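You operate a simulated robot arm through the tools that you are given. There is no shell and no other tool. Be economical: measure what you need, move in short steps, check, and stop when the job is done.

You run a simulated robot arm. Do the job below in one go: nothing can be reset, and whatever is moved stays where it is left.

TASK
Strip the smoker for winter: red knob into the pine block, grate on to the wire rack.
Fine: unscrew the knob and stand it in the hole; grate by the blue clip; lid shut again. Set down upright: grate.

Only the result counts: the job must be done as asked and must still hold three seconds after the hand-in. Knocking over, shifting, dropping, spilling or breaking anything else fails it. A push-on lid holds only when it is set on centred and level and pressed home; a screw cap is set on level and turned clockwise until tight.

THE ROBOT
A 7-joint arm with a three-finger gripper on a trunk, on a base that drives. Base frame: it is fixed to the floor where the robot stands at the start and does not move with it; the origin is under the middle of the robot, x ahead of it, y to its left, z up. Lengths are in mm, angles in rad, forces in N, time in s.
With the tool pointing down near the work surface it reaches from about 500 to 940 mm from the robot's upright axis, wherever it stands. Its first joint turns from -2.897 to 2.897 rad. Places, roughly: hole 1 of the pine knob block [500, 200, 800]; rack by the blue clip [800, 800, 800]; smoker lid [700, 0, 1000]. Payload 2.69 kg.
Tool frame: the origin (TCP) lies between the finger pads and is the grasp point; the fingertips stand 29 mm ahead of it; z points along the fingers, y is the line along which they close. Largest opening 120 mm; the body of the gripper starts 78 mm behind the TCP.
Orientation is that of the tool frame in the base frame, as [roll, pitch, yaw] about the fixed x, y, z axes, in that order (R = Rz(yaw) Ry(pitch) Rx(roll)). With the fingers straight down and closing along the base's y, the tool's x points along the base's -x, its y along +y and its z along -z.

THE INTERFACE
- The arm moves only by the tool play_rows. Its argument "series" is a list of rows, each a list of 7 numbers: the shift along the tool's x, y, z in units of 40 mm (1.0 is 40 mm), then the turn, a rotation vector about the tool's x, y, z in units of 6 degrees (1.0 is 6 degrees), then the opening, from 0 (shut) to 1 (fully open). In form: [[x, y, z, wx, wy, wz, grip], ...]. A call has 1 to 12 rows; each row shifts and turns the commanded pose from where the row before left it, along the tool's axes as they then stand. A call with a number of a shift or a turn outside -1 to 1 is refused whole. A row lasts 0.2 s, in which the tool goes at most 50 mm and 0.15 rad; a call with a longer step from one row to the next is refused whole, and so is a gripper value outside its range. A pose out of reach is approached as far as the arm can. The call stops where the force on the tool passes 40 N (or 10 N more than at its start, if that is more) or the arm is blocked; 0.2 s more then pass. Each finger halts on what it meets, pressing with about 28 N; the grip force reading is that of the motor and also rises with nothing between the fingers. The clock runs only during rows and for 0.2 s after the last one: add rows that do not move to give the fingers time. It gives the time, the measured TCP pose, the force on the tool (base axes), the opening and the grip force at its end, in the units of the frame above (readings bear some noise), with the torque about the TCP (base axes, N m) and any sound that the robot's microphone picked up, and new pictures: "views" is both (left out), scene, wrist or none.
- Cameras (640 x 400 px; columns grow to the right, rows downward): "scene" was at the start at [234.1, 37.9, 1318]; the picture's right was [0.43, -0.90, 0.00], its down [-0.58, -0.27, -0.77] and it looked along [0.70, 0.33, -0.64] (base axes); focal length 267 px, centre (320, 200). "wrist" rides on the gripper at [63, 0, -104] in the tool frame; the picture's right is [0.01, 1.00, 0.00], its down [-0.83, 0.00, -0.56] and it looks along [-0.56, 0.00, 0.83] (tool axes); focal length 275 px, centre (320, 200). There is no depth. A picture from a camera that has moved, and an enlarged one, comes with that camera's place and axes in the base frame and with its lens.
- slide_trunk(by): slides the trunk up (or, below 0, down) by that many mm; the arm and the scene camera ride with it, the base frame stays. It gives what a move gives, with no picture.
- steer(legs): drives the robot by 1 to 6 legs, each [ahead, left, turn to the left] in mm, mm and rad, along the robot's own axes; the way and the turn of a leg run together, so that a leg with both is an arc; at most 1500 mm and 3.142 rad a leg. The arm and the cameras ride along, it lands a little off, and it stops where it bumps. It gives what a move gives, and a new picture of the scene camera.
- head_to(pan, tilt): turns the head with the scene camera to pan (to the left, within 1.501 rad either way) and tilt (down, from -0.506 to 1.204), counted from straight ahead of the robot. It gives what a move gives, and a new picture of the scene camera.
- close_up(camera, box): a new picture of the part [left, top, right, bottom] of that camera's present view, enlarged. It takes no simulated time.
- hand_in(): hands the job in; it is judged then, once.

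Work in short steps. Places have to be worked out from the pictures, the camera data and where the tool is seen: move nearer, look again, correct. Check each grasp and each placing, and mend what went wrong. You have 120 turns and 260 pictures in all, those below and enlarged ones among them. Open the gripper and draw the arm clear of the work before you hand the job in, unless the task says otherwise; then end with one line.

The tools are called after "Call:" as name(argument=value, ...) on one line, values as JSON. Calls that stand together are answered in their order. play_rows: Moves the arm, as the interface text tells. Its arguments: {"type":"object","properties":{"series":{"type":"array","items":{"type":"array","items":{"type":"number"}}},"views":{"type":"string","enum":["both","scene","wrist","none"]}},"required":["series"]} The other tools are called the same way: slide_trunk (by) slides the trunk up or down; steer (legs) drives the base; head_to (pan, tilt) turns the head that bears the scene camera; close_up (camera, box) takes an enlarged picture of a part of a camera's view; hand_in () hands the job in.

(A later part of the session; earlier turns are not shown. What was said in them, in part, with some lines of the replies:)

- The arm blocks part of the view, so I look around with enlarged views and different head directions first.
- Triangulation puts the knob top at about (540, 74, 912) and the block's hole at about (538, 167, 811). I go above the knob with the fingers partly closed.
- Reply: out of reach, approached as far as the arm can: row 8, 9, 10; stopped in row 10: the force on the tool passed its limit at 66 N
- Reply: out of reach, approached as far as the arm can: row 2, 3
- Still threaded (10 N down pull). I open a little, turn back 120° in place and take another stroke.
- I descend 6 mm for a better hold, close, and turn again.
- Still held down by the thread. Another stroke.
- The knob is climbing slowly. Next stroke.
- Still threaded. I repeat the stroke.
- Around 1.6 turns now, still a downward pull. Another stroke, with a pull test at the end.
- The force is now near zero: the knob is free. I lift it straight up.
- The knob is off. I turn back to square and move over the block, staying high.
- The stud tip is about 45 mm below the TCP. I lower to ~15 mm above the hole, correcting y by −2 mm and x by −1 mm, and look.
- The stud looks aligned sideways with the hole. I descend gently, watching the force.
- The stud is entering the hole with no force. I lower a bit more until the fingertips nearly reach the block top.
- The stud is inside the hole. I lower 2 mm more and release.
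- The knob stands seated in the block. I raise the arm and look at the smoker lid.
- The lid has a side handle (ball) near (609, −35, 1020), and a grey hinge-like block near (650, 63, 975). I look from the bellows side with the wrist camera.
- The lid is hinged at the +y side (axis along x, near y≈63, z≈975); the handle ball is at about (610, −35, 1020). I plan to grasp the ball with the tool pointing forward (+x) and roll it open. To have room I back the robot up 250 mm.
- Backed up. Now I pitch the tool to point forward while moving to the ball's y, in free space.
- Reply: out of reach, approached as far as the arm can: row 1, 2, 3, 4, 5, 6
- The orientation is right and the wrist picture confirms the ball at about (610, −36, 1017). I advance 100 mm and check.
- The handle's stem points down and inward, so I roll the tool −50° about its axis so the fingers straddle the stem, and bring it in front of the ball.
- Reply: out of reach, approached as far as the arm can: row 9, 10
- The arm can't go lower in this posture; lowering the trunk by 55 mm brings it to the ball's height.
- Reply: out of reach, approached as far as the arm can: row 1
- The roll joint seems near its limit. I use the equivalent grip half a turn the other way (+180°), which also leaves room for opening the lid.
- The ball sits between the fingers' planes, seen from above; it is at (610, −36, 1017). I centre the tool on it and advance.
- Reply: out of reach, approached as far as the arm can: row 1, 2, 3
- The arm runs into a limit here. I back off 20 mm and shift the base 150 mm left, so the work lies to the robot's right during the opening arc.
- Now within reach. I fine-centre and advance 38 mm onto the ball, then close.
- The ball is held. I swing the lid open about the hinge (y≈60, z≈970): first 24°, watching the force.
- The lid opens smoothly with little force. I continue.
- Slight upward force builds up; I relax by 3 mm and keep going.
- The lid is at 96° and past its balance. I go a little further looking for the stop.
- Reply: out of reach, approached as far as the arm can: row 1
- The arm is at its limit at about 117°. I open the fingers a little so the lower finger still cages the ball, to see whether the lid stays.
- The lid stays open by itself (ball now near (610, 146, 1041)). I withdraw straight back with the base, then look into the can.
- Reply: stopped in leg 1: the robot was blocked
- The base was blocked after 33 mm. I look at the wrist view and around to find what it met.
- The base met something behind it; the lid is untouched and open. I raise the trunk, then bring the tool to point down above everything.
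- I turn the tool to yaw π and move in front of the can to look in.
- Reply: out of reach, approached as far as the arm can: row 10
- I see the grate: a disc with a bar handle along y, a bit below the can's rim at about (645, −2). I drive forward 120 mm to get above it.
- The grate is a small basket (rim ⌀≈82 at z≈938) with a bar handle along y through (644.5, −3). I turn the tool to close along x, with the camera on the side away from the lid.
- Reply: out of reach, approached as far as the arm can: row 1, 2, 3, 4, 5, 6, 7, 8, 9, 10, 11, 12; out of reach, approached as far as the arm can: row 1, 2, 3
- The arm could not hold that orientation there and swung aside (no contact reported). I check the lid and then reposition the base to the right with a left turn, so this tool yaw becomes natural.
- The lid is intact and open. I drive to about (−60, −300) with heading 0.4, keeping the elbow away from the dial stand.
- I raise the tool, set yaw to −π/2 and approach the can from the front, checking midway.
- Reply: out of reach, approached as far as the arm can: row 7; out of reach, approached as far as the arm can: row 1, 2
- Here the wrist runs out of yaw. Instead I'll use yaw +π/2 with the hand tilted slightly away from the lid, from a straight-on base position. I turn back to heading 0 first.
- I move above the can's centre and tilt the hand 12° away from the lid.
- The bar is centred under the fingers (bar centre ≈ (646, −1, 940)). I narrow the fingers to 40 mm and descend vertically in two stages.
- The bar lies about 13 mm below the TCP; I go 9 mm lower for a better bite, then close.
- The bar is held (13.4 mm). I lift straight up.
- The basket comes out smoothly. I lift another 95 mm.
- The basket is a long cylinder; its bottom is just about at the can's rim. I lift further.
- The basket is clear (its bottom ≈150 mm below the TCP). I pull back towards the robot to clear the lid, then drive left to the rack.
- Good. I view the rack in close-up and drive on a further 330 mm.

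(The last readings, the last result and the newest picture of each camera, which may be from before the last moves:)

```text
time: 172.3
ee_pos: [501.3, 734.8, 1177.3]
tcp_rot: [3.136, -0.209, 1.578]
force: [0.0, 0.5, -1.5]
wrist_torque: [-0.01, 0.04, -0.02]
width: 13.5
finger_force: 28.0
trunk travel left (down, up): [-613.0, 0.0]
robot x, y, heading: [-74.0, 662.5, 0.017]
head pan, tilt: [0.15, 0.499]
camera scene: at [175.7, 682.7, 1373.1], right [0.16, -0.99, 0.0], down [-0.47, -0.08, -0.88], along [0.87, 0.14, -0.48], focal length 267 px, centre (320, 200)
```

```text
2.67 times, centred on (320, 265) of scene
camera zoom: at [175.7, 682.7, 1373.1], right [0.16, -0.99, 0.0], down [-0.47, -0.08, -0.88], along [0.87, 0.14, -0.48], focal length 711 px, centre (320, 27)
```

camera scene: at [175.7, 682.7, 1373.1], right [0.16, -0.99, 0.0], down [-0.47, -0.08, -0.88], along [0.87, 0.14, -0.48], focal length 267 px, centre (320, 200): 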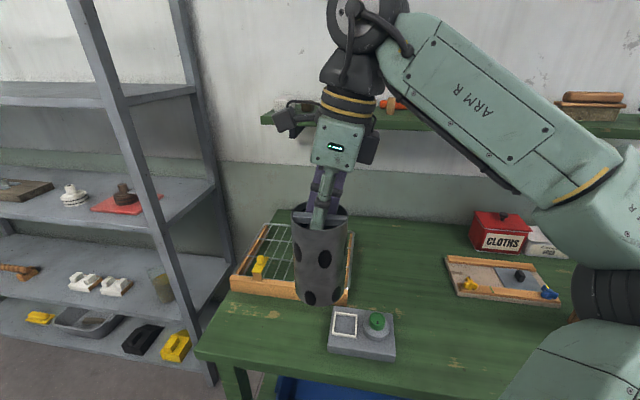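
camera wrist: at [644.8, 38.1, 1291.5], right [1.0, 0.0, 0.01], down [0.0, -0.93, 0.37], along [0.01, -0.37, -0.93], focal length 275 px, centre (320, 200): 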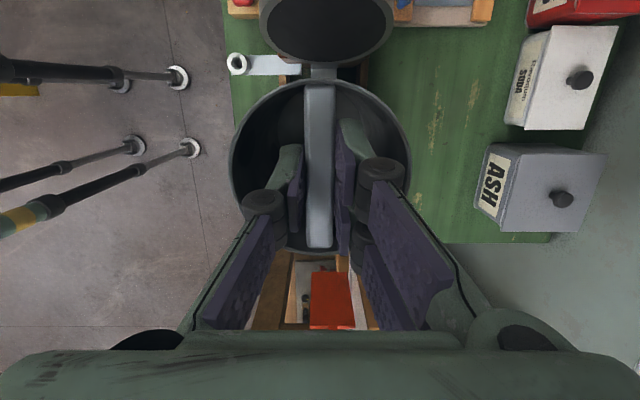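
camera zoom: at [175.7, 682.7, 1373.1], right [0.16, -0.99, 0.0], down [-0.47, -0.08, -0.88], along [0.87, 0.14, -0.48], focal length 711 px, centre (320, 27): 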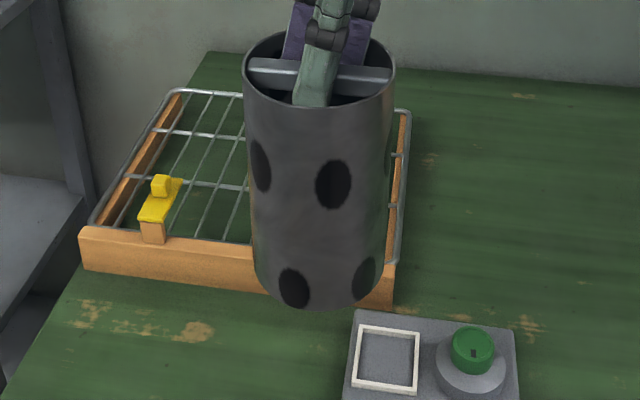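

The rack spans x≈706–990, y≈701–1053; the blue clip is at y≈804 with its plate reaching to x≈776. I'll set the grate on the wires just behind it, at about (830, 804). I move the base closer first.

Call:
steer(legs=[[75, 100, -0.017]])

Call:
play_rows(series=[[0, 0.9, 0, 0, 0, 0, 0], [0, 0.9, 0, 0, 0, 0, 0], [0, 0.9, 0, 0, 0, 0, 0], [0, 0.9, 0, 0, 0, 0, 0], [0, 0, 0, 0, 0, 0, 0]], views="both")

```text
time: 173.8
ee_pos: [579.0, 823.8, 1176.2]
tcp_rot: [3.137, -0.21, 1.562]
force: [0.1, -0.4, -1.4]
wrist_torque: [-0.06, 0.01, 0.02]
width: 13.5
finger_force: 28.1
trunk travel left (down, up): [-613.0, 0.0]
robot x, y, heading: [2.7, 766.1, -0.003]
head pan, tilt: [0.15, 0.499]
camera scene: at [251.1, 778.1, 1373.0], right [0.15, -0.99, 0.0], down [-0.47, -0.07, -0.88], along [0.87, 0.13, -0.48], focal length 267 px, centre (320, 200)
```

scene: 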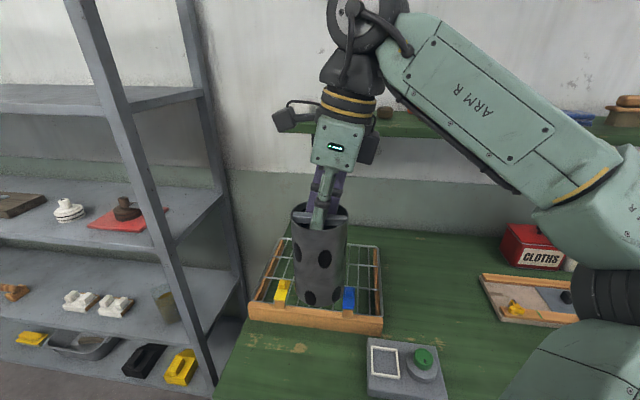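

```text
time: 175.0
ee_pos: [721.7, 822.0, 1180.4]
tcp_rot: [3.137, -0.21, 1.562]
force: [-0.1, 0.4, -1.8]
wrist_torque: [-0.03, 0.02, -0.03]
width: 13.5
finger_force: 28.5
trunk travel left (down, up): [-613.0, 0.0]
robot x, y, heading: [5.5, 765.0, -0.006]
head pan, tilt: [0.15, 0.499]
camera scene: at [250.5, 777.6, 1373.2], right [0.15, -0.99, 0.0], down [-0.47, -0.07, -0.88], along [0.87, 0.13, -0.48], focal length 267 px, centre (320, 200)
camera wrist: at [722.5, 863.0, 1293.7], right [1.0, -0.01, 0.01], down [-0.01, -0.93, 0.37], along [0.0, -0.37, -0.93], focal length 275 px, centre (320, 200)
```

scene: 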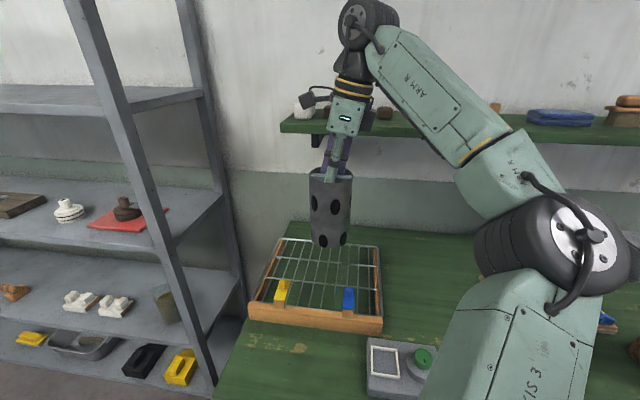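
wrist: 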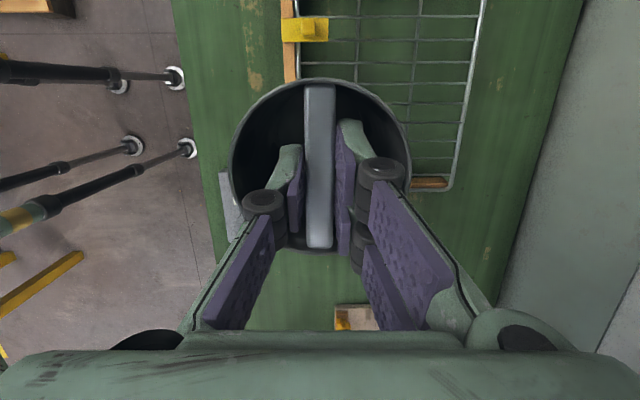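

I shift to the clip's y, and lower to a safe height before going over the rack (staying below the wall shelf).

Call:
play_rows(series=[[-0.49, 0.5, -0.1, 0, 0, 0, 0], [-0.2, 0.45, 0.8, 0, 0, 0, 0], [-0.18, 0, 0.85, 0, 0, 0, 0], [-0.18, 0, 0.85, 0, 0, 0, 0], [-0.17, 0, 0.8, 0, 0, 0, 0], [-0.16, 0, 0.8, 0, 0, 0, 0], [0, 0, 0, 0, 0, 0, 0]], views="both")

Call:
close_up(camera="scene", box=[220, 180, 420, 340])

```text
time: 176.6
ee_pos: [760.1, 801.6, 1012.3]
tcp_rot: [3.134, -0.209, 1.562]
force: [4.2, 3.0, 20.8]
wrist_torque: [0.24, 0.09, -0.03]
width: 13.5
finger_force: 27.8
trunk travel left (down, up): [-613.0, 0.0]
robot x, y, heading: [3.4, 765.0, -0.005]
head pan, tilt: [0.15, 0.499]
camera scene: at [249.4, 777.9, 1373.7], right [0.15, -0.99, 0.0], down [-0.47, -0.07, -0.88], along [0.87, 0.13, -0.48], focal length 267 px, centre (320, 200)
camera wrist: at [759.7, 842.2, 1126.8], right [1.0, -0.01, 0.01], down [-0.01, -0.93, 0.37], along [0.01, -0.37, -0.93], focal length 275 px, centre (320, 200)
```

scene: 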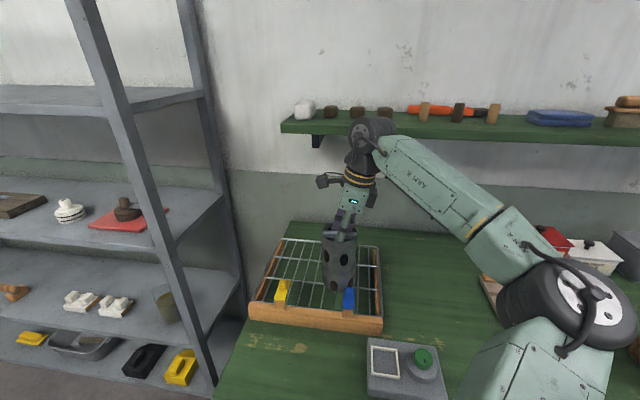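
wrist: 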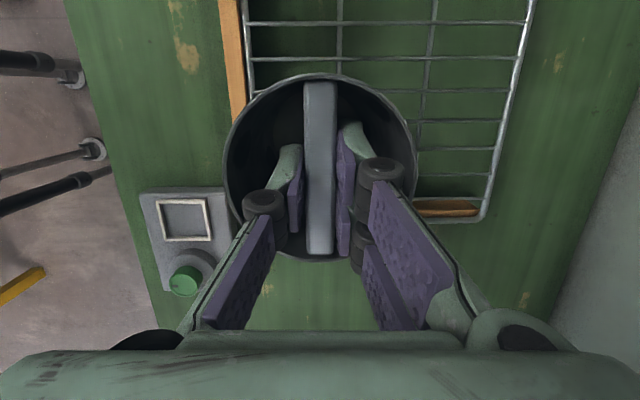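

```text
2.50 times, centred on (320, 260) of scene
camera zoom: at [249.4, 777.9, 1373.7], right [0.15, -0.99, 0.0], down [-0.47, -0.07, -0.88], along [0.87, 0.13, -0.48], focal length 667 px, centre (320, 50)
```

zoom: 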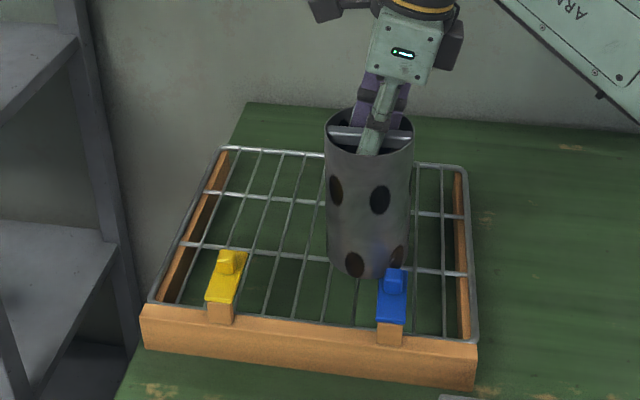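

The basket bottom touched something (20 N) – the blue clip's top. I raise at once, shift y to ≈777 (refined clip position), and go forward past the clip.

Call:
play_rows(series=[[0.13, 0, -0.62, 0, 0, 0, 0], [-0.3, 0.6, -0.1, 0, 0, 0, 0], [-0.32, 0.6, -0.03, 0, 0, 0, 0], [0, 0.6, 0, 0, 0, 0, 0], [0, 0, 0, 0, 0, 0, 0]], views="both")

Call:
close_up(camera="scene", box=[220, 180, 420, 340])

```text
time: 177.8
ee_pos: [832.8, 771.8, 1035.5]
tcp_rot: [3.135, -0.208, 1.559]
force: [0.4, -0.4, -1.1]
wrist_torque: [-0.01, 0.01, 0.01]
width: 13.1
finger_force: 28.8
trunk travel left (down, up): [-613.0, 0.0]
robot x, y, heading: [5.5, 764.0, -0.004]
head pan, tilt: [0.15, 0.499]
camera scene: at [250.6, 777.6, 1373.2], right [0.15, -0.99, 0.0], down [-0.47, -0.07, -0.88], along [0.87, 0.13, -0.48], focal length 267 px, centre (320, 200)
camera wrist: at [832.5, 813.7, 1149.7], right [1.0, -0.01, 0.01], down [-0.01, -0.93, 0.37], along [0.0, -0.37, -0.93], focal length 275 px, centre (320, 200)
```

scene: 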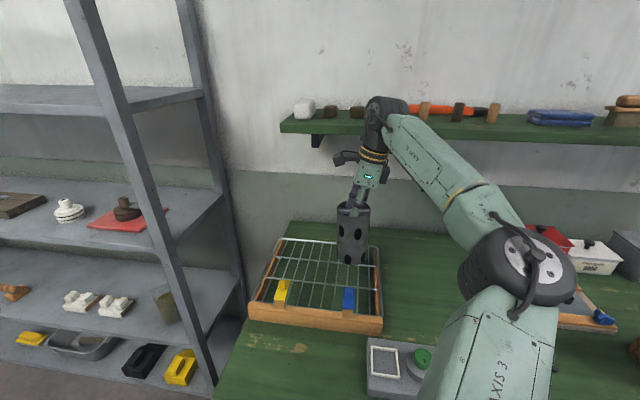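
wrist: 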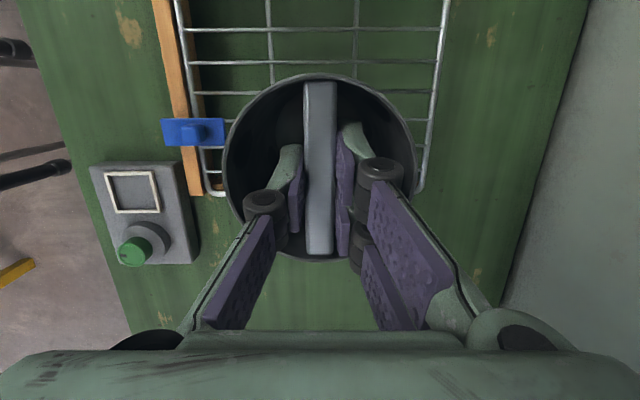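

```text
2.50 times, centred on (320, 260) of scene
camera zoom: at [250.6, 777.6, 1373.2], right [0.15, -0.99, 0.0], down [-0.47, -0.07, -0.88], along [0.87, 0.13, -0.48], focal length 667 px, centre (320, 50)
```

zoom: 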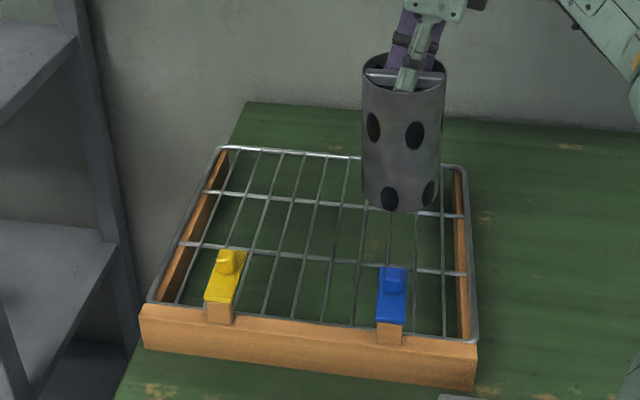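

The basket is behind the clip, aligned in y. I shift slightly nearer (x≈822), lower to just above the wires, then creep down.

Call:
play_rows(series=[[-0.1, -0.27, 0.5, 0, 0, 0, 0], [-0.12, 0, 0.55, 0, 0, 0, 0], [-0.09, 0, 0.4, 0, 0, 0, 0], [0, 0, 0, 0, 0, 0, 0]], views="none")

Call:
close_up(camera="scene", box=[260, 200, 400, 330])

```text
time: 178.8
ee_pos: [822.0, 772.5, 976.9]
tcp_rot: [3.137, -0.21, 1.561]
force: [0.5, 0.8, -1.5]
wrist_torque: [0.0, -0.03, 0.02]
width: 13.0
finger_force: 27.9
trunk travel left (down, up): [-613.0, 0.0]
robot x, y, heading: [5.8, 761.8, -0.004]
head pan, tilt: [0.15, 0.499]
```

```text
3.08 times, centred on (330, 265) of scene
camera zoom: at [250.7, 777.7, 1373.2], right [0.15, -0.99, 0.0], down [-0.47, -0.07, -0.88], along [0.87, 0.13, -0.48], focal length 820 px, centre (289, 0)
```

zoom: 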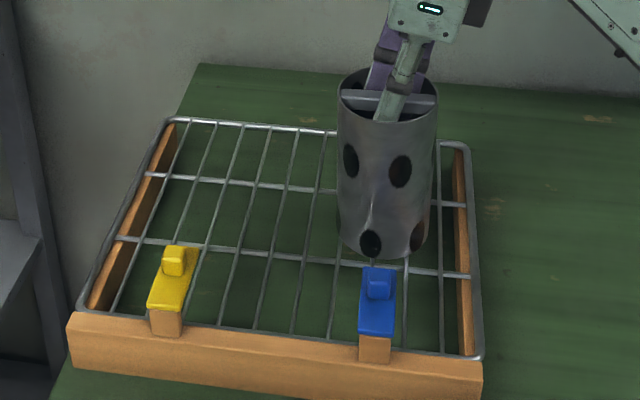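

Call:
play_rows(series=[[-0.021, 0, 0.1, 0, 0, 0, 0], [-0.021, 0, 0.1, 0, 0, 0, 0], [-0.021, 0, 0.1, 0, 0, 0, 0], [0, 0, 0, 0, 0, 0, 0]], views="none")

Call:
close_up(camera="scene", box=[300, 220, 400, 320])

```text
time: 179.8
ee_pos: [822.1, 774.2, 965.8]
tcp_rot: [3.135, -0.209, 1.559]
force: [2.5, -3.5, 22.0]
wrist_torque: [0.11, 0.03, 0.0]
width: 12.6
finger_force: 27.9
trunk travel left (down, up): [-613.0, 0.0]
robot x, y, heading: [-0.5, 759.9, -0.004]
head pan, tilt: [0.15, 0.499]
```

```text
4.00 times, centred on (350, 270) of scene
camera zoom: at [248.8, 777.4, 1373.7], right [0.15, -0.99, 0.0], down [-0.47, -0.07, -0.88], along [0.87, 0.13, -0.48], focal length 1067 px, centre (200, -80)
```

zoom: 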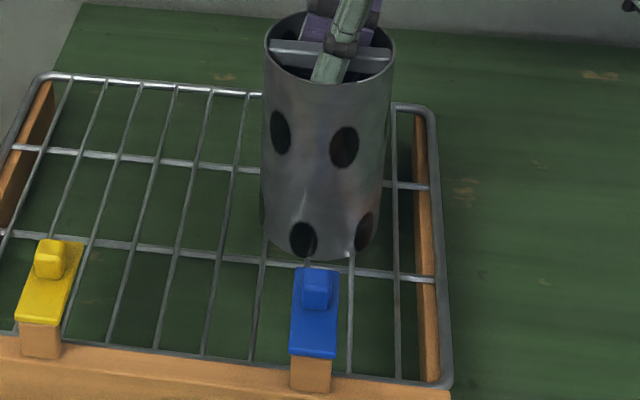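

Contact on the wires (22 N). I ease up slightly, open, and check it stands.

Call:
play_rows(series=[[0.006, 0, -0.03, 0, 0, 0, 0], [0, 0, 0, 0, 0, 0, 0.15], [0, 0, 0, 0, 0, 0, 0.3], [0, 0, 0, 0, 0, 0, 0.33], [0, 0, 0, 0, 0, 0, 0.33]], views="wrist")

Call:
close_up(camera="scene", box=[300, 220, 400, 320])

```text
time: 181.0
ee_pos: [822.6, 775.3, 965.0]
tcp_rot: [3.136, -0.21, 1.561]
force: [0.5, -0.1, -0.6]
wrist_torque: [0.03, 0.04, 0.0]
width: 36.8
finger_force: 0.0
trunk travel left (down, up): [-613.0, 0.0]
robot x, y, heading: [0.2, 763.8, 0.0]
head pan, tilt: [0.15, 0.499]
camera wrist: at [821.7, 815.1, 1079.8], right [1.0, -0.01, 0.01], down [-0.01, -0.93, 0.37], along [0.0, -0.37, -0.93], focal length 275 px, centre (320, 200)
```

wrist: 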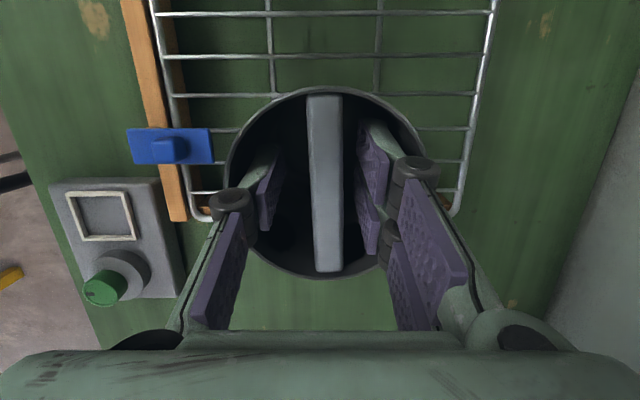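

```text
4.00 times, centred on (350, 270) of scene
camera zoom: at [250.7, 777.6, 1373.1], right [0.15, -0.99, 0.0], down [-0.47, -0.07, -0.88], along [0.87, 0.13, -0.48], focal length 1067 px, centre (200, -80)
```

zoom: 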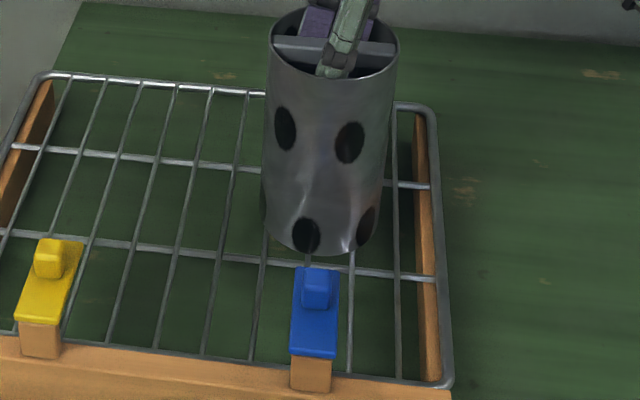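

The grate stands on the wires behind the blue clip. I withdraw vertically.

Call:
play_rows(series=[[0.04, 0, -0.2, 0, 0, 0, 0.33], [0.1, 0, -0.5, 0, 0, 0, 0.33], [0.17, 0, -0.8, 0, 0, 0, 0.33], [0.17, 0, -0.8, 0, 0, 0, 0.33], [0.1, 0, -0.5, 0, 0, 0, 0.33], [0, -0.9, 0, 0, 0, 0, 0.4], [0, -0.9, 0, 0, 0, 0, 0.5], [0, -0.9, 0, 0, 0, 0, 0.5], [0, -0.9, 0, 0, 0, 0, 0.5]], views="both")

Call:
close_up(camera="scene", box=[240, 200, 400, 340])

```text
time: 183.0
ee_pos: [678.1, 775.7, 1079.1]
tcp_rot: [3.137, -0.211, 1.562]
force: [0.0, 0.0, -0.3]
wrist_torque: [-0.01, -0.05, -0.03]
width: 59.8
finger_force: 0.0
trunk travel left (down, up): [-613.0, 0.0]
robot x, y, heading: [2.1, 766.1, -0.007]
head pan, tilt: [0.15, 0.499]
camera scene: at [250.2, 777.5, 1373.3], right [0.15, -0.99, 0.0], down [-0.47, -0.07, -0.88], along [0.87, 0.13, -0.48], focal length 267 px, centre (320, 200)
camera wrist: at [676.4, 816.1, 1193.8], right [1.0, -0.01, 0.01], down [-0.01, -0.93, 0.37], along [0.0, -0.37, -0.93], focal length 275 px, centre (320, 200)
```

scene: 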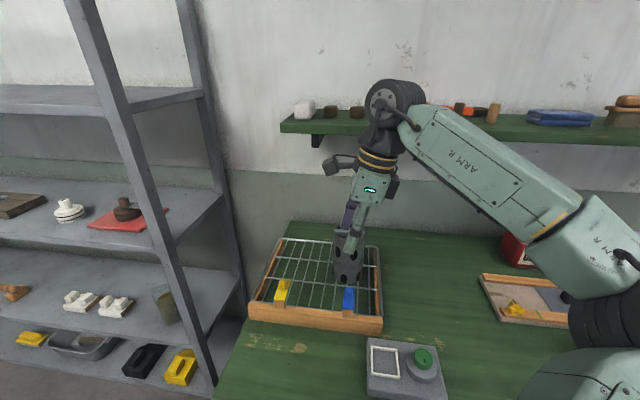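
wrist: 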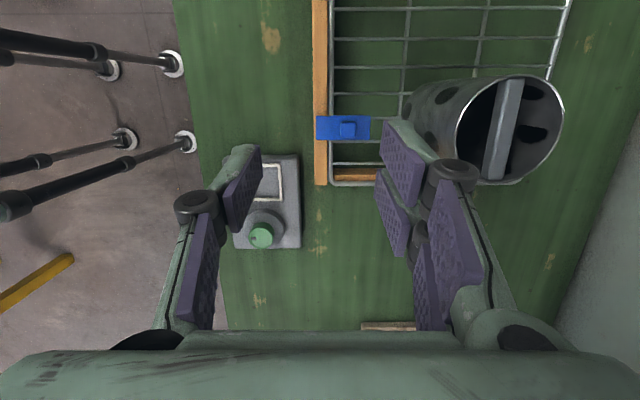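

```text
2.86 times, centred on (320, 270) of scene
camera zoom: at [250.2, 777.5, 1373.3], right [0.15, -0.99, 0.0], down [-0.47, -0.07, -0.88], along [0.87, 0.13, -0.48], focal length 762 px, centre (320, 0)
```

zoom: 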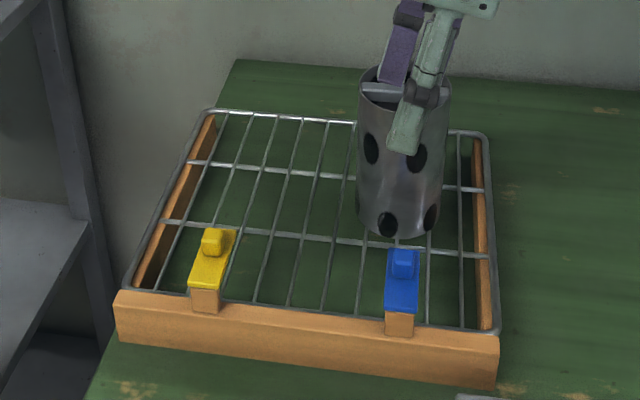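

The grate stands upright on the wires by the blue clip. Now I retract the tool, level it, and drive back to the earlier place for closing the lid.

Call:
play_rows(series=[[0, -0.9, 0, 0, 0, 0, 0.5], [0, -0.9, 0, 0, 0, 0, 0.5], [0, -0.9, 0, 0, 0, 0, 0.5], [0, -0.9, 0, 0, 0, 0, 0.5], [0, -0.8, 0, 0, -1, 0, 0.5], [0, 0, -0.7, 0, -1, 0, 0.5], [0, 0, -0.7, 0, 0, 0, 0.5]], views="none")

Call:
steer(legs=[[0, -300, 0]])

Call:
close_up(camera="wrist", box=[0, 0, 640, 400])

```text
time: 184.6
ee_pos: [499.5, 774.8, 1134.7]
tcp_rot: [3.136, 0.001, 1.56]
force: [-0.2, -0.6, 0.1]
wrist_torque: [0.01, -0.01, 0.03]
width: 60.3
finger_force: 0.1
trunk travel left (down, up): [-613.0, 0.0]
robot x, y, heading: [5.7, 762.5, -0.001]
head pan, tilt: [0.15, 0.499]
```

```text
time: 187.5
ee_pos: [499.0, 466.0, 1134.5]
tcp_rot: [3.138, 0.0, 1.547]
force: [-0.1, -0.3, -0.1]
wrist_torque: [0.0, -0.03, 0.02]
width: 60.1
finger_force: 0.0
trunk travel left (down, up): [-613.0, 0.0]
robot x, y, heading: [-0.4, 459.4, -0.016]
head pan, tilt: [0.15, 0.499]
camera scene: at [247.8, 471.7, 1373.2], right [0.13, -0.99, 0.0], down [-0.47, -0.06, -0.88], along [0.87, 0.12, -0.48], focal length 267 px, centre (320, 200)
```

scene: 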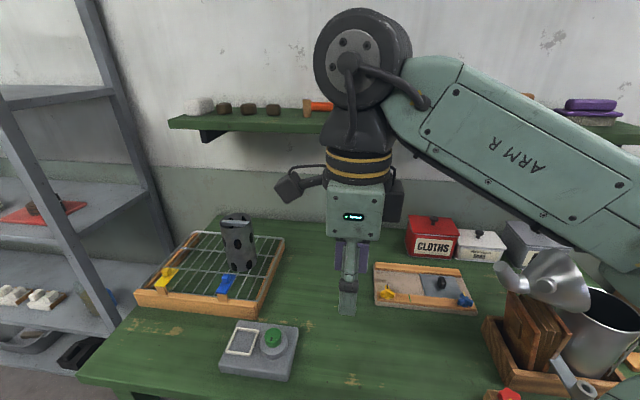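

```text
1.00 times, centred on (320, 200) of wrist (not enlarged: the box is as wide or as high as the picture)
camera zoom: at [499.6, 530.4, 1237.5], right [1.0, -0.02, 0.01], down [-0.02, -0.83, 0.56], along [-0.01, -0.56, -0.83], focal length 275 px, centre (320, 200)
```

zoom: 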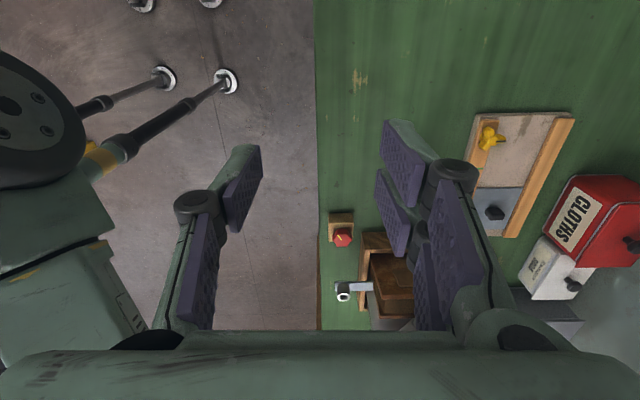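

Call:
steer(legs=[[0, -309, 0.016], [-255, 0, 0]])

Call:
close_up(camera="scene", box=[100, 140, 300, 300])

```text
time: 191.9
ee_pos: [241.5, 163.9, 1134.5]
tcp_rot: [3.137, 0.0, 1.562]
force: [-0.9, -0.4, -0.2]
wrist_torque: [-0.02, 0.01, -0.04]
width: 60.1
finger_force: 0.0
trunk travel left (down, up): [-613.0, 0.0]
robot x, y, heading: [-254.2, 152.9, -0.003]
head pan, tilt: [0.15, 0.499]
camera scene: at [-9.7, 165.0, 1373.3], right [0.15, -0.99, 0.0], down [-0.47, -0.07, -0.88], along [0.87, 0.13, -0.48], focal length 267 px, centre (320, 200)
```

scene: 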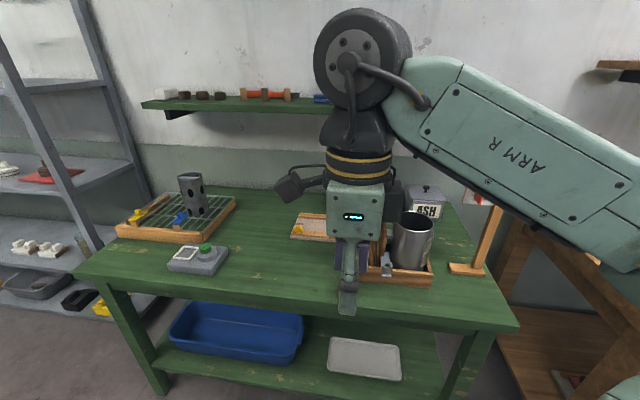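

```text
2.50 times, centred on (200, 220) of scene
camera zoom: at [-9.7, 165.0, 1373.3], right [0.15, -0.99, 0.0], down [-0.47, -0.07, -0.88], along [0.87, 0.13, -0.48], focal length 667 px, centre (620, 150)
```

zoom: 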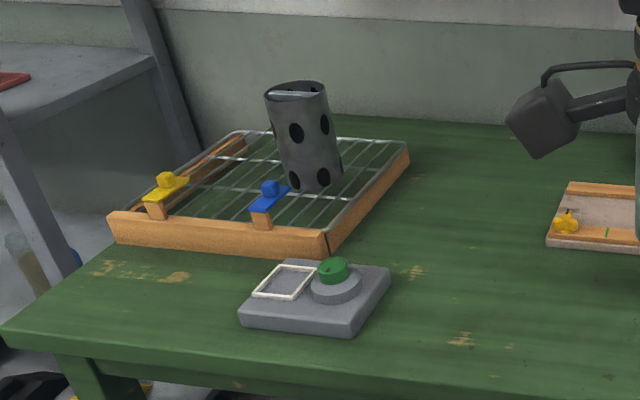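

The grate stands upright. Now I bring the tool forward and pitch it to point ahead again.

Call:
play_rows(series=[[0, 0.9, 0, 0, 0, 0, 0.5], [0, 0.9, 0, 0, 0, 0, 0.5], [0, 0.9, 0, 0, 0, 0, 0.5], [0, 0.9, 0, 0, 0, 0, 0.5], [0, 0.9, 0, 0, 0, 0, 0.5], [0, 0.8, 0, 0, 0, 0, 0.5]], views="none")

Call:
play_rows(series=[[0, 0, 0, -1, 0, 0, 0.5], [0, 0, 0, -1, 0, 0, 0.5], [0, 0, 0, -1, 0, 0, 0.5], [0, 0, 0, -1, 0, 0, 0.5], [0, 0, 0, -1, 0, 0, 0.5], [0, 0, 0, -1, 0, 0, 0.5], [0, 0, 0, -1, 0, 0, 0.5], [0, 0, 0, -1, 0, 0, 0.5], [0, 0, 0, -1, 0, 0, 0.5], [0, 0, 0, -1, 0, 0, 0.5], [0, 0, 0, -1, 0, 0, 0.5], [0, 0, 0, -1, 0, 0, 0.5]], views="none")

Call:
play_rows(series=[[0, 0, 0, -1, 0, 0, 0.5], [0, 0, 0, -1, 0, 0, 0.5], [0, 0, 0, -1, 0, 0, 0.5], [0, 0, 0, 0, 0, 1, 0.5], [0, 0, 0, 0, 0, 1.0, 0.5], [0, 0, 0, 0, 0, 0.2, 0.5]], views="both")

```text
time: 193.3
ee_pos: [455.9, 161.8, 1134.8]
tcp_rot: [3.137, 0.0, 1.564]
force: [0.6, -0.2, -0.7]
wrist_torque: [0.01, 0.0, -0.02]
width: 60.0
finger_force: 0.0
trunk travel left (down, up): [-613.0, 0.0]
robot x, y, heading: [-260.3, 150.7, 0.001]
head pan, tilt: [0.15, 0.499]
```

```text
time: 195.9
ee_pos: [453.9, 162.1, 1135.4]
tcp_rot: [1.878, 0.0, 1.562]
force: [1.1, -0.3, 0.6]
wrist_torque: [-0.02, -0.01, 0.0]
width: 60.2
finger_force: 0.0
trunk travel left (down, up): [-613.0, 0.0]
robot x, y, heading: [-256.7, 148.6, -0.004]
head pan, tilt: [0.15, 0.499]
```

```text
time: 197.3
ee_pos: [459.3, 162.2, 1138.0]
tcp_rot: [1.564, -0.23, 1.563]
force: [-0.3, -0.2, -0.3]
wrist_torque: [-0.03, -0.01, -0.02]
width: 59.9
finger_force: 0.0
out of reach, approached as far as the arm can: row 3
trunk travel left (down, up): [-613.0, 0.0]
robot x, y, heading: [-254.1, 151.7, -0.004]
head pan, tilt: [0.15, 0.499]
camera scene: at [-9.0, 165.0, 1373.2], right [0.15, -0.99, 0.0], down [-0.47, -0.07, -0.88], along [0.87, 0.13, -0.48], focal length 267 px, centre (320, 200)
camera wrist: at [356.4, 225.3, 1150.3], right [-0.01, -0.22, 0.97], down [-0.56, -0.81, -0.19], along [0.83, -0.55, -0.12], focal length 275 px, centre (320, 200)
```

scene: 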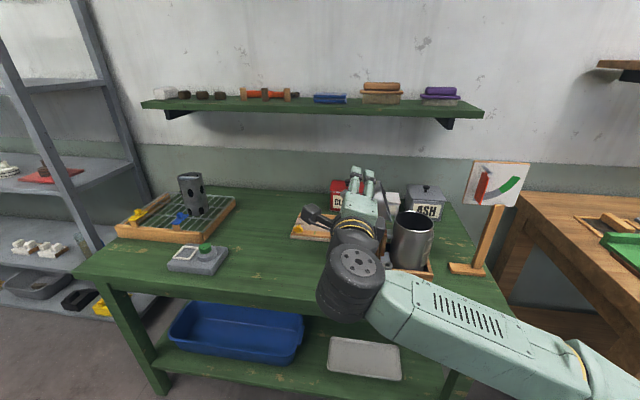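
wrist: 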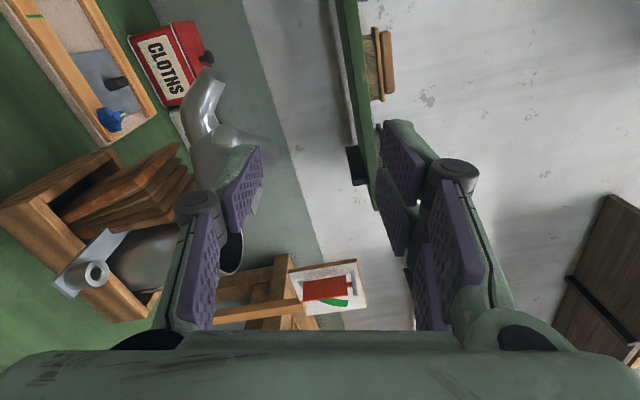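

Orientation is as at release. I lower the trunk by 95 mm and advance towards the ball.

Call:
slide_trunk(by=-95)

Call:
play_rows(series=[[-0.3, 0, 0.8, 0, 0, 0, 0.5], [-0.06, 0, 0.8, 0, 0, 0, 0.5], [0, 0, 0.7, 0, 0, 0, 0.5], [0, 0, 0, 0, 0, 0, 0.5]], views="wrist")

```text
time: 198.6
ee_pos: [459.3, 161.7, 1043.5]
tcp_rot: [1.564, -0.231, 1.563]
force: [-0.3, -0.4, 0.5]
wrist_torque: [-0.01, -0.02, -0.02]
width: 59.8
finger_force: 0.1
trunk travel left (down, up): [-518.0, 95.0]
robot x, y, heading: [-257.0, 150.9, -0.001]
head pan, tilt: [0.15, 0.499]
```

```text
time: 199.6
ee_pos: [552.1, 146.5, 1041.9]
tcp_rot: [1.567, -0.231, 1.564]
force: [-1.4, 0.4, 0.3]
wrist_torque: [0.02, -0.02, -0.05]
width: 60.0
finger_force: 0.1
trunk travel left (down, up): [-518.0, 95.0]
robot x, y, heading: [-256.5, 150.3, 0.0]
head pan, tilt: [0.15, 0.499]
camera wrist: at [448.4, 209.5, 1053.5], right [-0.01, -0.22, 0.97], down [-0.56, -0.81, -0.19], along [0.83, -0.55, -0.12], focal length 275 px, centre (320, 200)
```

wrist: 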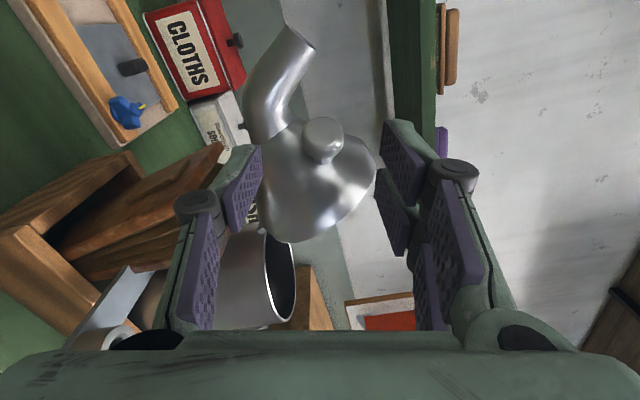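

The ball is centred. I advance 41 mm and close on it.

Call:
play_rows(series=[[0, 0, 0.5, 0, 0, 0, 0.5], [0, 0.02, 0.52, 0, 0, 0, 0.5], [0, 0, 0, 0, 0, 0, 0.5], [0, 0, 0, 0, 0, 0, 0.1], [0, 0, 0, 0, 0, 0, 0.1], [0, 0, 0, 0, 0, 0, 0.1], [0, 0, 0, 0, 0, 0, 0.1]], views="wrist")

```text
time: 201.2
ee_pos: [593.5, 146.5, 1042.7]
tcp_rot: [1.566, -0.23, 1.565]
force: [1.6, 0.2, 3.2]
wrist_torque: [0.11, -0.04, 0.06]
width: 23.2
finger_force: 27.3
trunk travel left (down, up): [-518.0, 95.0]
robot x, y, heading: [-255.7, 150.5, -0.001]
head pan, tilt: [0.15, 0.499]
camera wrist: at [489.8, 209.7, 1054.7], right [-0.01, -0.22, 0.97], down [-0.56, -0.81, -0.19], along [0.83, -0.55, -0.12], focal length 275 px, centre (320, 200)
```

wrist: 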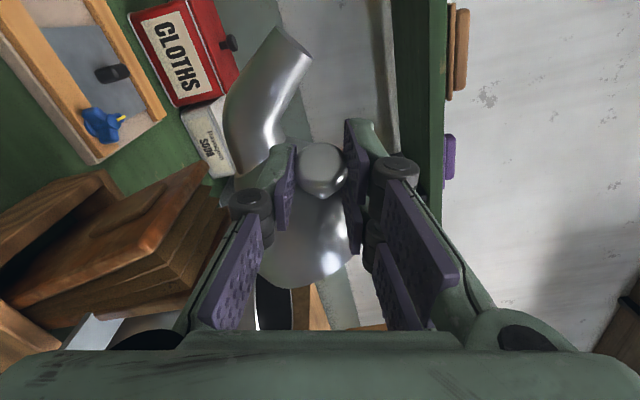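

Held again. The arc data give the hinge at (y 63, z 974), radius 108. I swing the lid shut in stages.

Call:
play_rows(series=[[-0.138, 0.248, 0, 0, 0, 1, 0.1], [-0.138, 0.248, 0, 0, 0, 1, 0.1], [-0.138, 0.248, 0, 0, 0, 1, 0.1], [-0.138, 0.248, 0, 0, 0, 1, 0.1], [-0.138, 0.248, 0, 0, 0, 1, 0.1], [-0.138, 0.248, 0, 0, 0, 1, 0.1]], views="none")

```text
time: 202.6
ee_pos: [592.8, 89.4, 1077.0]
tcp_rot: [1.568, -0.861, 1.564]
force: [0.9, -1.7, -0.4]
wrist_torque: [-0.11, 0.17, 0.01]
width: 23.3
finger_force: 28.3
trunk travel left (down, up): [-518.0, 95.0]
robot x, y, heading: [-255.2, 151.9, 0.002]
head pan, tilt: [0.15, 0.499]
```

Very low forces. I continue.

Call:
play_rows(series=[[-0.138, 0.248, 0, 0, 0, 1, 0.1], [-0.138, 0.248, 0, 0, 0, 1, 0.1], [-0.138, 0.248, 0, 0, 0, 1, 0.1], [-0.138, 0.248, 0, 0, 0, 1, 0.1], [-0.138, 0.248, 0, 0, 0, 1, 0.1], [-0.138, 0.248, 0, 0, 0, 1, 0.1]], views="none")

Call:
play_rows(series=[[-0.138, 0.248, 0, 0, 0, 1, 0.1], [-0.138, 0.248, 0, 0, 0, 1, 0.1], [-0.138, 0.248, 0, 0, 0, 1, 0.1], [-0.138, 0.248, 0, 0, 0, 1, 0.1], [-0.138, 0.248, 0, 0, 0, 1, 0.1]], views="both")

```text
time: 204.0
ee_pos: [590.1, 23.6, 1074.9]
tcp_rot: [1.443, -1.488, 1.688]
force: [0.4, -5.1, 13.6]
wrist_torque: [-0.01, 0.11, -0.11]
width: 23.1
finger_force: 28.0
trunk travel left (down, up): [-518.0, 95.0]
robot x, y, heading: [-260.2, 153.0, -0.003]
head pan, tilt: [0.15, 0.499]
```

```text
time: 205.2
ee_pos: [591.8, -21.3, 1039.6]
tcp_rot: [-1.562, -1.129, -1.586]
force: [-1.1, -1.9, -0.2]
wrist_torque: [-0.08, 0.56, 0.06]
width: 23.1
finger_force: 27.9
trunk travel left (down, up): [-518.0, 95.0]
robot x, y, heading: [-260.2, 149.1, -0.0]
head pan, tilt: [0.15, 0.499]
camera scene: at [-9.0, 164.9, 1278.2], right [0.15, -0.99, 0.0], down [-0.47, -0.07, -0.88], along [0.87, 0.13, -0.48], focal length 267 px, centre (320, 200)
camera wrist: at [487.5, -46.9, 1095.1], right [-0.01, -0.91, -0.42], down [-0.55, 0.36, -0.76], along [0.83, 0.23, -0.5], focal length 275 px, centre (320, 200)
```

scene: 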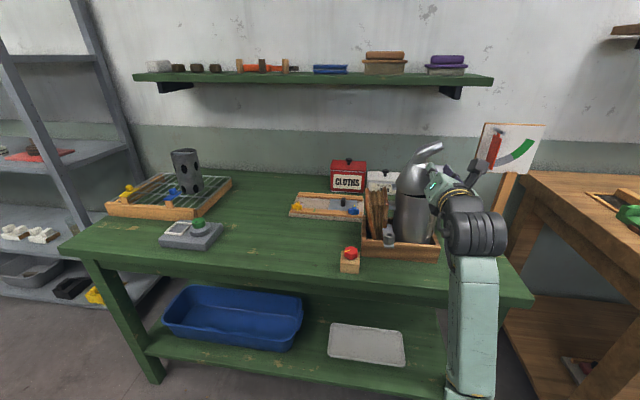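
wrist: 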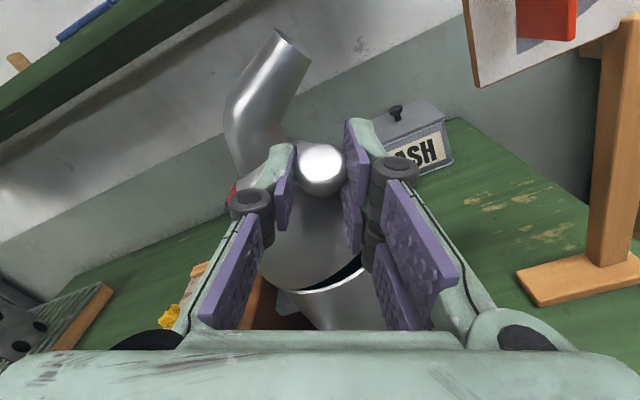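

About 15° left. I go on until it seats.

Call:
play_rows(series=[[-0.138, 0.248, 0, 0, 0, 1, 0.1], [-0.138, 0.248, 0, 0, 0, 1, 0.1], [-0.069, 0.124, 0, 0, 0, 0.5, 0.1], [0, 0, 0, 0, 0, 0, 0.1]], views="both")

Call:
close_up(camera="wrist", box=[200, 120, 440, 340])

```text
time: 206.2
ee_pos: [588.8, -39.5, 1019.6]
tcp_rot: [-1.55, -0.868, -1.6]
force: [3.9, -13.5, 18.4]
wrist_torque: [-0.04, -0.91, -0.6]
width: 22.9
finger_force: 27.5
trunk travel left (down, up): [-518.0, 95.0]
robot x, y, heading: [-256.5, 148.8, 0.0]
head pan, tilt: [0.15, 0.499]
camera scene: at [-10.3, 164.1, 1278.8], right [0.15, -0.99, 0.0], down [-0.47, -0.07, -0.88], along [0.87, 0.13, -0.48], focal length 267 px, centre (320, 200)
camera wrist: at [483.8, -78.3, 1065.5], right [0.0, -0.77, -0.64], down [-0.54, 0.54, -0.64], along [0.84, 0.35, -0.41], focal length 275 px, centre (320, 200)
```

scene: 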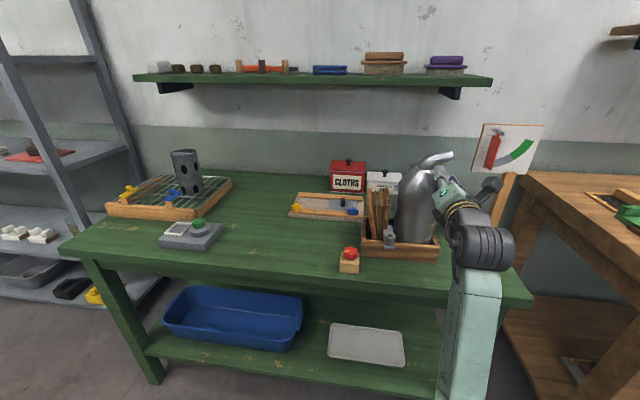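
wrist: 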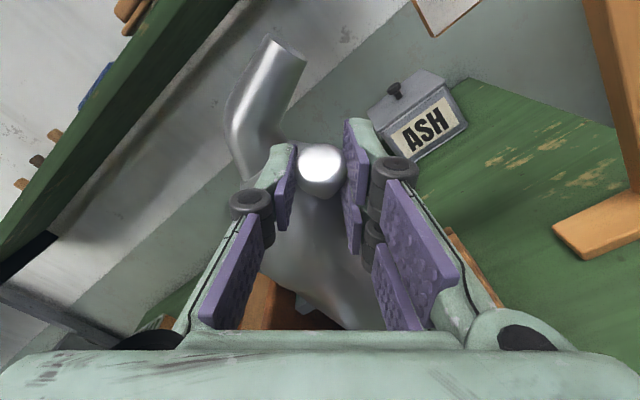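

```text
1.82 times, centred on (320, 230) of wrist
camera zoom: at [483.8, -78.3, 1065.5], right [0.0, -0.77, -0.64], down [-0.54, 0.54, -0.64], along [0.84, 0.35, -0.41], focal length 500 px, centre (320, 146)
```

zoom: 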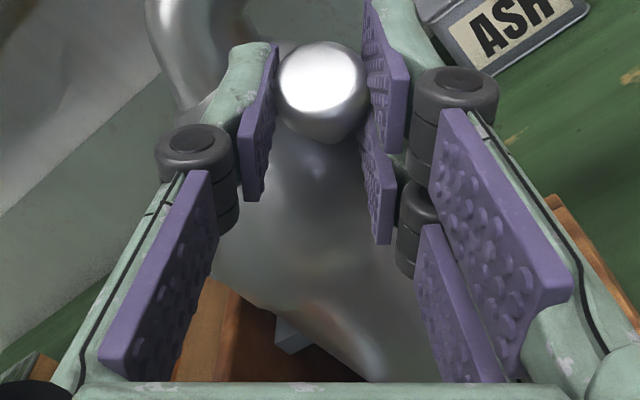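

The lid has met the can. I relax the side force and press slightly down.

Call:
play_rows(series=[[-0.087, -0.025, 0, 0, 0, 0, 0.1], [0, 0, 0, 0, 0, 0, 0.1]], views="none")

Call:
play_rows(series=[[0, 0, 0, 0, 0, 0, 0.3], [0, 0, 0, 0, 0, 0, 0.5], [0, 0, 0, 0, 0, 0, 0.5]], views="wrist")

Call:
close_up(camera="scene", box=[330, 130, 530, 280])

```text
time: 206.8
ee_pos: [587.5, -36.0, 1021.2]
tcp_rot: [-1.542, -0.867, -1.609]
force: [0.8, -21.8, 32.5]
wrist_torque: [0.02, -0.15, -0.35]
width: 23.0
finger_force: 28.0
trunk travel left (down, up): [-518.0, 95.0]
robot x, y, heading: [-250.7, 145.2, -0.001]
head pan, tilt: [0.15, 0.499]
```

```text
time: 207.6
ee_pos: [592.4, -30.6, 1011.9]
tcp_rot: [-1.569, -0.867, -1.577]
force: [-0.3, -0.4, -0.5]
wrist_torque: [0.03, 0.02, 0.01]
width: 60.0
finger_force: 0.0
trunk travel left (down, up): [-518.0, 95.0]
robot x, y, heading: [-253.1, 152.0, -0.004]
head pan, tilt: [0.15, 0.499]
camera wrist: at [488.3, -70.1, 1059.0], right [0.0, -0.77, -0.64], down [-0.55, 0.54, -0.64], along [0.83, 0.35, -0.43], focal length 275 px, centre (320, 200)
```

wrist: 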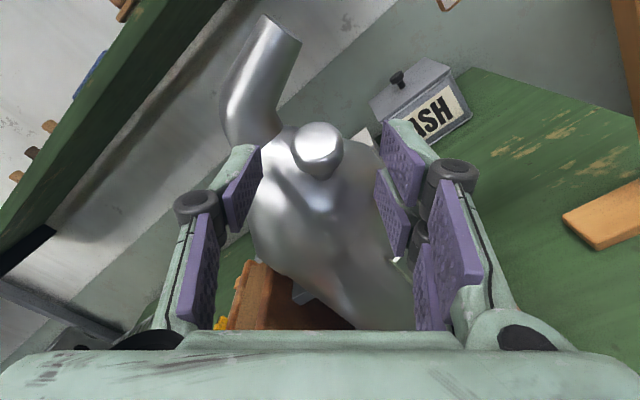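

```text
2.67 times, centred on (430, 205) of scene
camera zoom: at [-9.2, 165.3, 1278.0], right [0.15, -0.99, 0.0], down [-0.47, -0.07, -0.88], along [0.87, 0.13, -0.48], focal length 711 px, centre (27, 187)
```

zoom: 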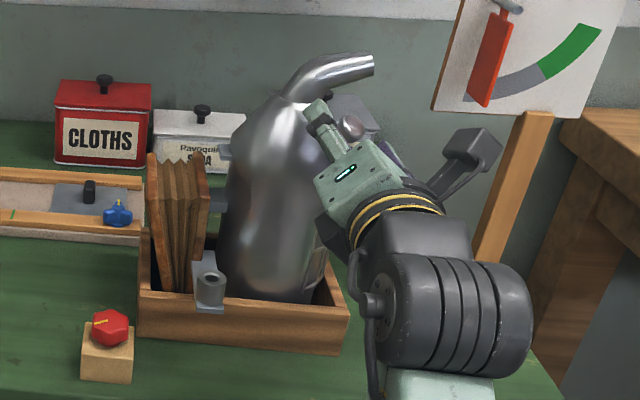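

The ball is back at its original place (610, −36, 1018): the lid is shut. I back off and inspect the seam.

Call:
play_rows(series=[[0.13, 0, 0, 0, 0, 0, 0.55], [0, 0, -0.6, 0, 0, 0, 0.55], [0, 0, -0.6, 0, 0, 0, 0.55], [0, 0, 0, 0, 0, 0, 0.55]], views="wrist")

Call:
close_up(camera="wrist", box=[220, 90, 420, 330])

Call:
close_up(camera="scene", box=[370, 140, 470, 250])

```text
time: 208.6
ee_pos: [542.8, -36.8, 1014.8]
tcp_rot: [-1.563, -0.87, -1.582]
force: [-0.3, 0.3, -0.1]
wrist_torque: [0.0, 0.02, 0.02]
width: 66.0
finger_force: 0.1
trunk travel left (down, up): [-518.0, 95.0]
robot x, y, heading: [-257.5, 149.1, -0.003]
head pan, tilt: [0.15, 0.499]
camera wrist: at [438.3, -75.1, 1062.6], right [0.0, -0.77, -0.64], down [-0.55, 0.54, -0.64], along [0.84, 0.35, -0.42], focal length 275 px, centre (320, 200)
```

wrist: 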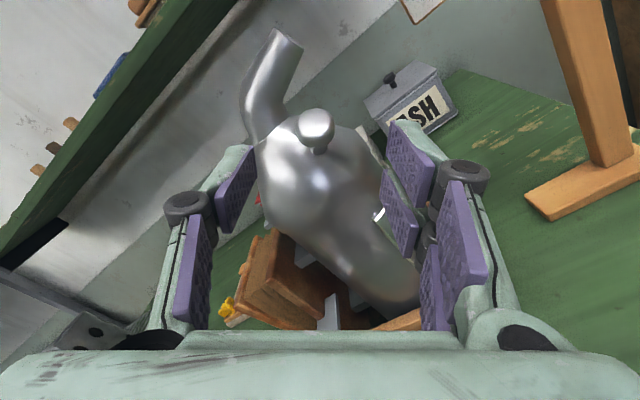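

```text
1.67 times, centred on (320, 210) of wrist
camera zoom: at [438.3, -75.1, 1062.6], right [0.0, -0.77, -0.64], down [-0.55, 0.54, -0.64], along [0.84, 0.35, -0.42], focal length 459 px, centre (320, 183)
```

zoom: 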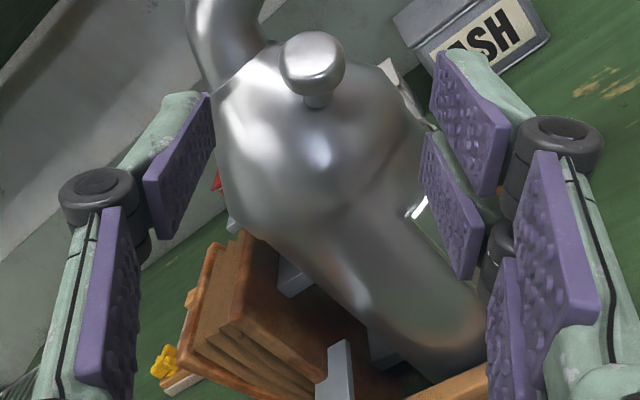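

```text
3.64 times, centred on (420, 195) of scene
camera zoom: at [-9.0, 165.0, 1278.2], right [0.15, -0.99, 0.0], down [-0.47, -0.07, -0.88], along [0.87, 0.13, -0.48], focal length 970 px, centre (-44, 218)
```

zoom: 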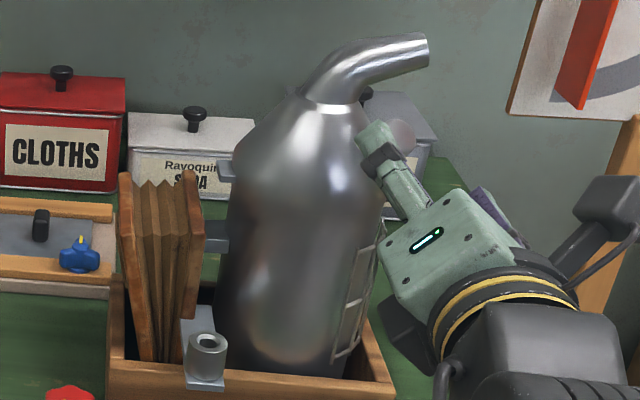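

The lid is shut with no gap. I raise and draw the arm clear, then take a last overall look.

Call:
slide_trunk(by=95)

Call:
play_rows(series=[[0, 0, -0.8, 0, 0, 0, 0.6], [0, 0, -0.8, 0, 0, 0, 0.6], [0, 0, 0, 0, 0, 0, 0.6]], views="scene")

Call:
close_up(camera="scene", box=[290, 160, 490, 320])

Call:
close_up(camera="scene", box=[90, 140, 270, 280])

```text
time: 209.9
ee_pos: [543.4, -36.5, 1109.7]
tcp_rot: [-1.564, -0.869, -1.584]
force: [-1.0, -0.7, -0.6]
wrist_torque: [0.0, -0.03, 0.02]
width: 66.1
finger_force: 0.1
trunk travel left (down, up): [-613.0, 0.0]
robot x, y, heading: [-256.3, 149.7, 0.006]
head pan, tilt: [0.15, 0.499]
```

```text
time: 210.7
ee_pos: [478.7, -35.7, 1109.6]
tcp_rot: [-1.565, -0.87, -1.586]
force: [0.0, 0.0, 0.3]
wrist_torque: [0.01, 0.02, 0.03]
width: 72.2
finger_force: 0.1
trunk travel left (down, up): [-613.0, 0.0]
robot x, y, heading: [-256.0, 151.8, -0.002]
head pan, tilt: [0.15, 0.499]
camera scene: at [-9.0, 165.0, 1373.2], right [0.15, -0.99, 0.0], down [-0.47, -0.07, -0.88], along [0.87, 0.13, -0.48], focal length 267 px, centre (320, 200)
```

scene: 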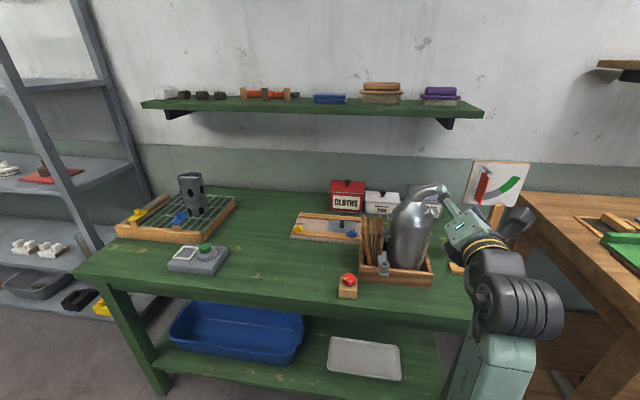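

```text
2.50 times, centred on (390, 240) of scene
camera zoom: at [-9.0, 165.0, 1373.2], right [0.15, -0.99, 0.0], down [-0.47, -0.07, -0.88], along [0.87, 0.13, -0.48], focal length 667 px, centre (145, 100)
```

zoom: 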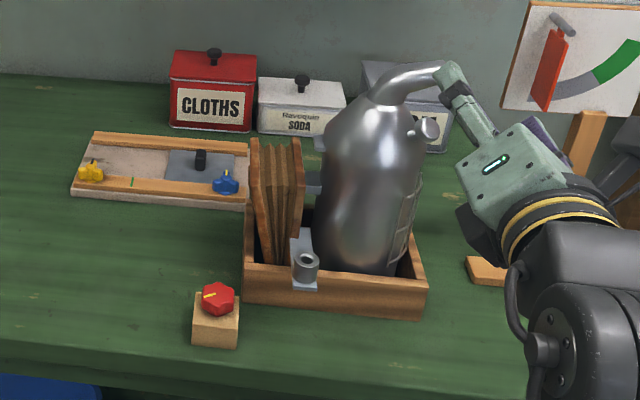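

```text
2.86 times, centred on (180, 210) of scene
camera zoom: at [-9.0, 165.0, 1373.2], right [0.15, -0.99, 0.0], down [-0.47, -0.07, -0.88], along [0.87, 0.13, -0.48], focal length 762 px, centre (720, 171)
```

zoom: 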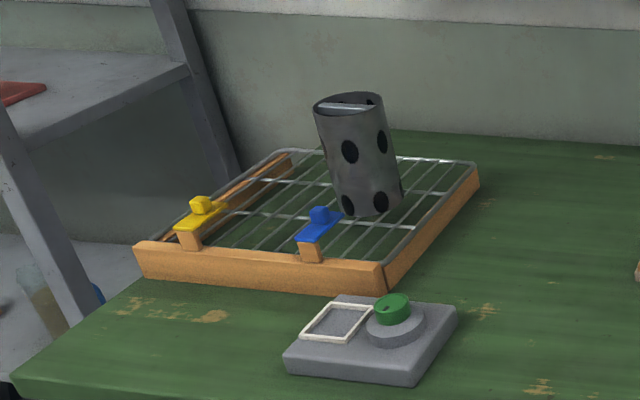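

The knob stands in the pine block, the grate is upright on the rack by the blue clip, the lid is shut, and the arm is clear with the gripper open. I hand in.

Call:
hand_in()

```text
The job is handed in.
```

I handed the job in with the red knob unscrewed and standing in the pine block, the grate upright on the wire rack just behind the blue clip, and the smoker lid shut.
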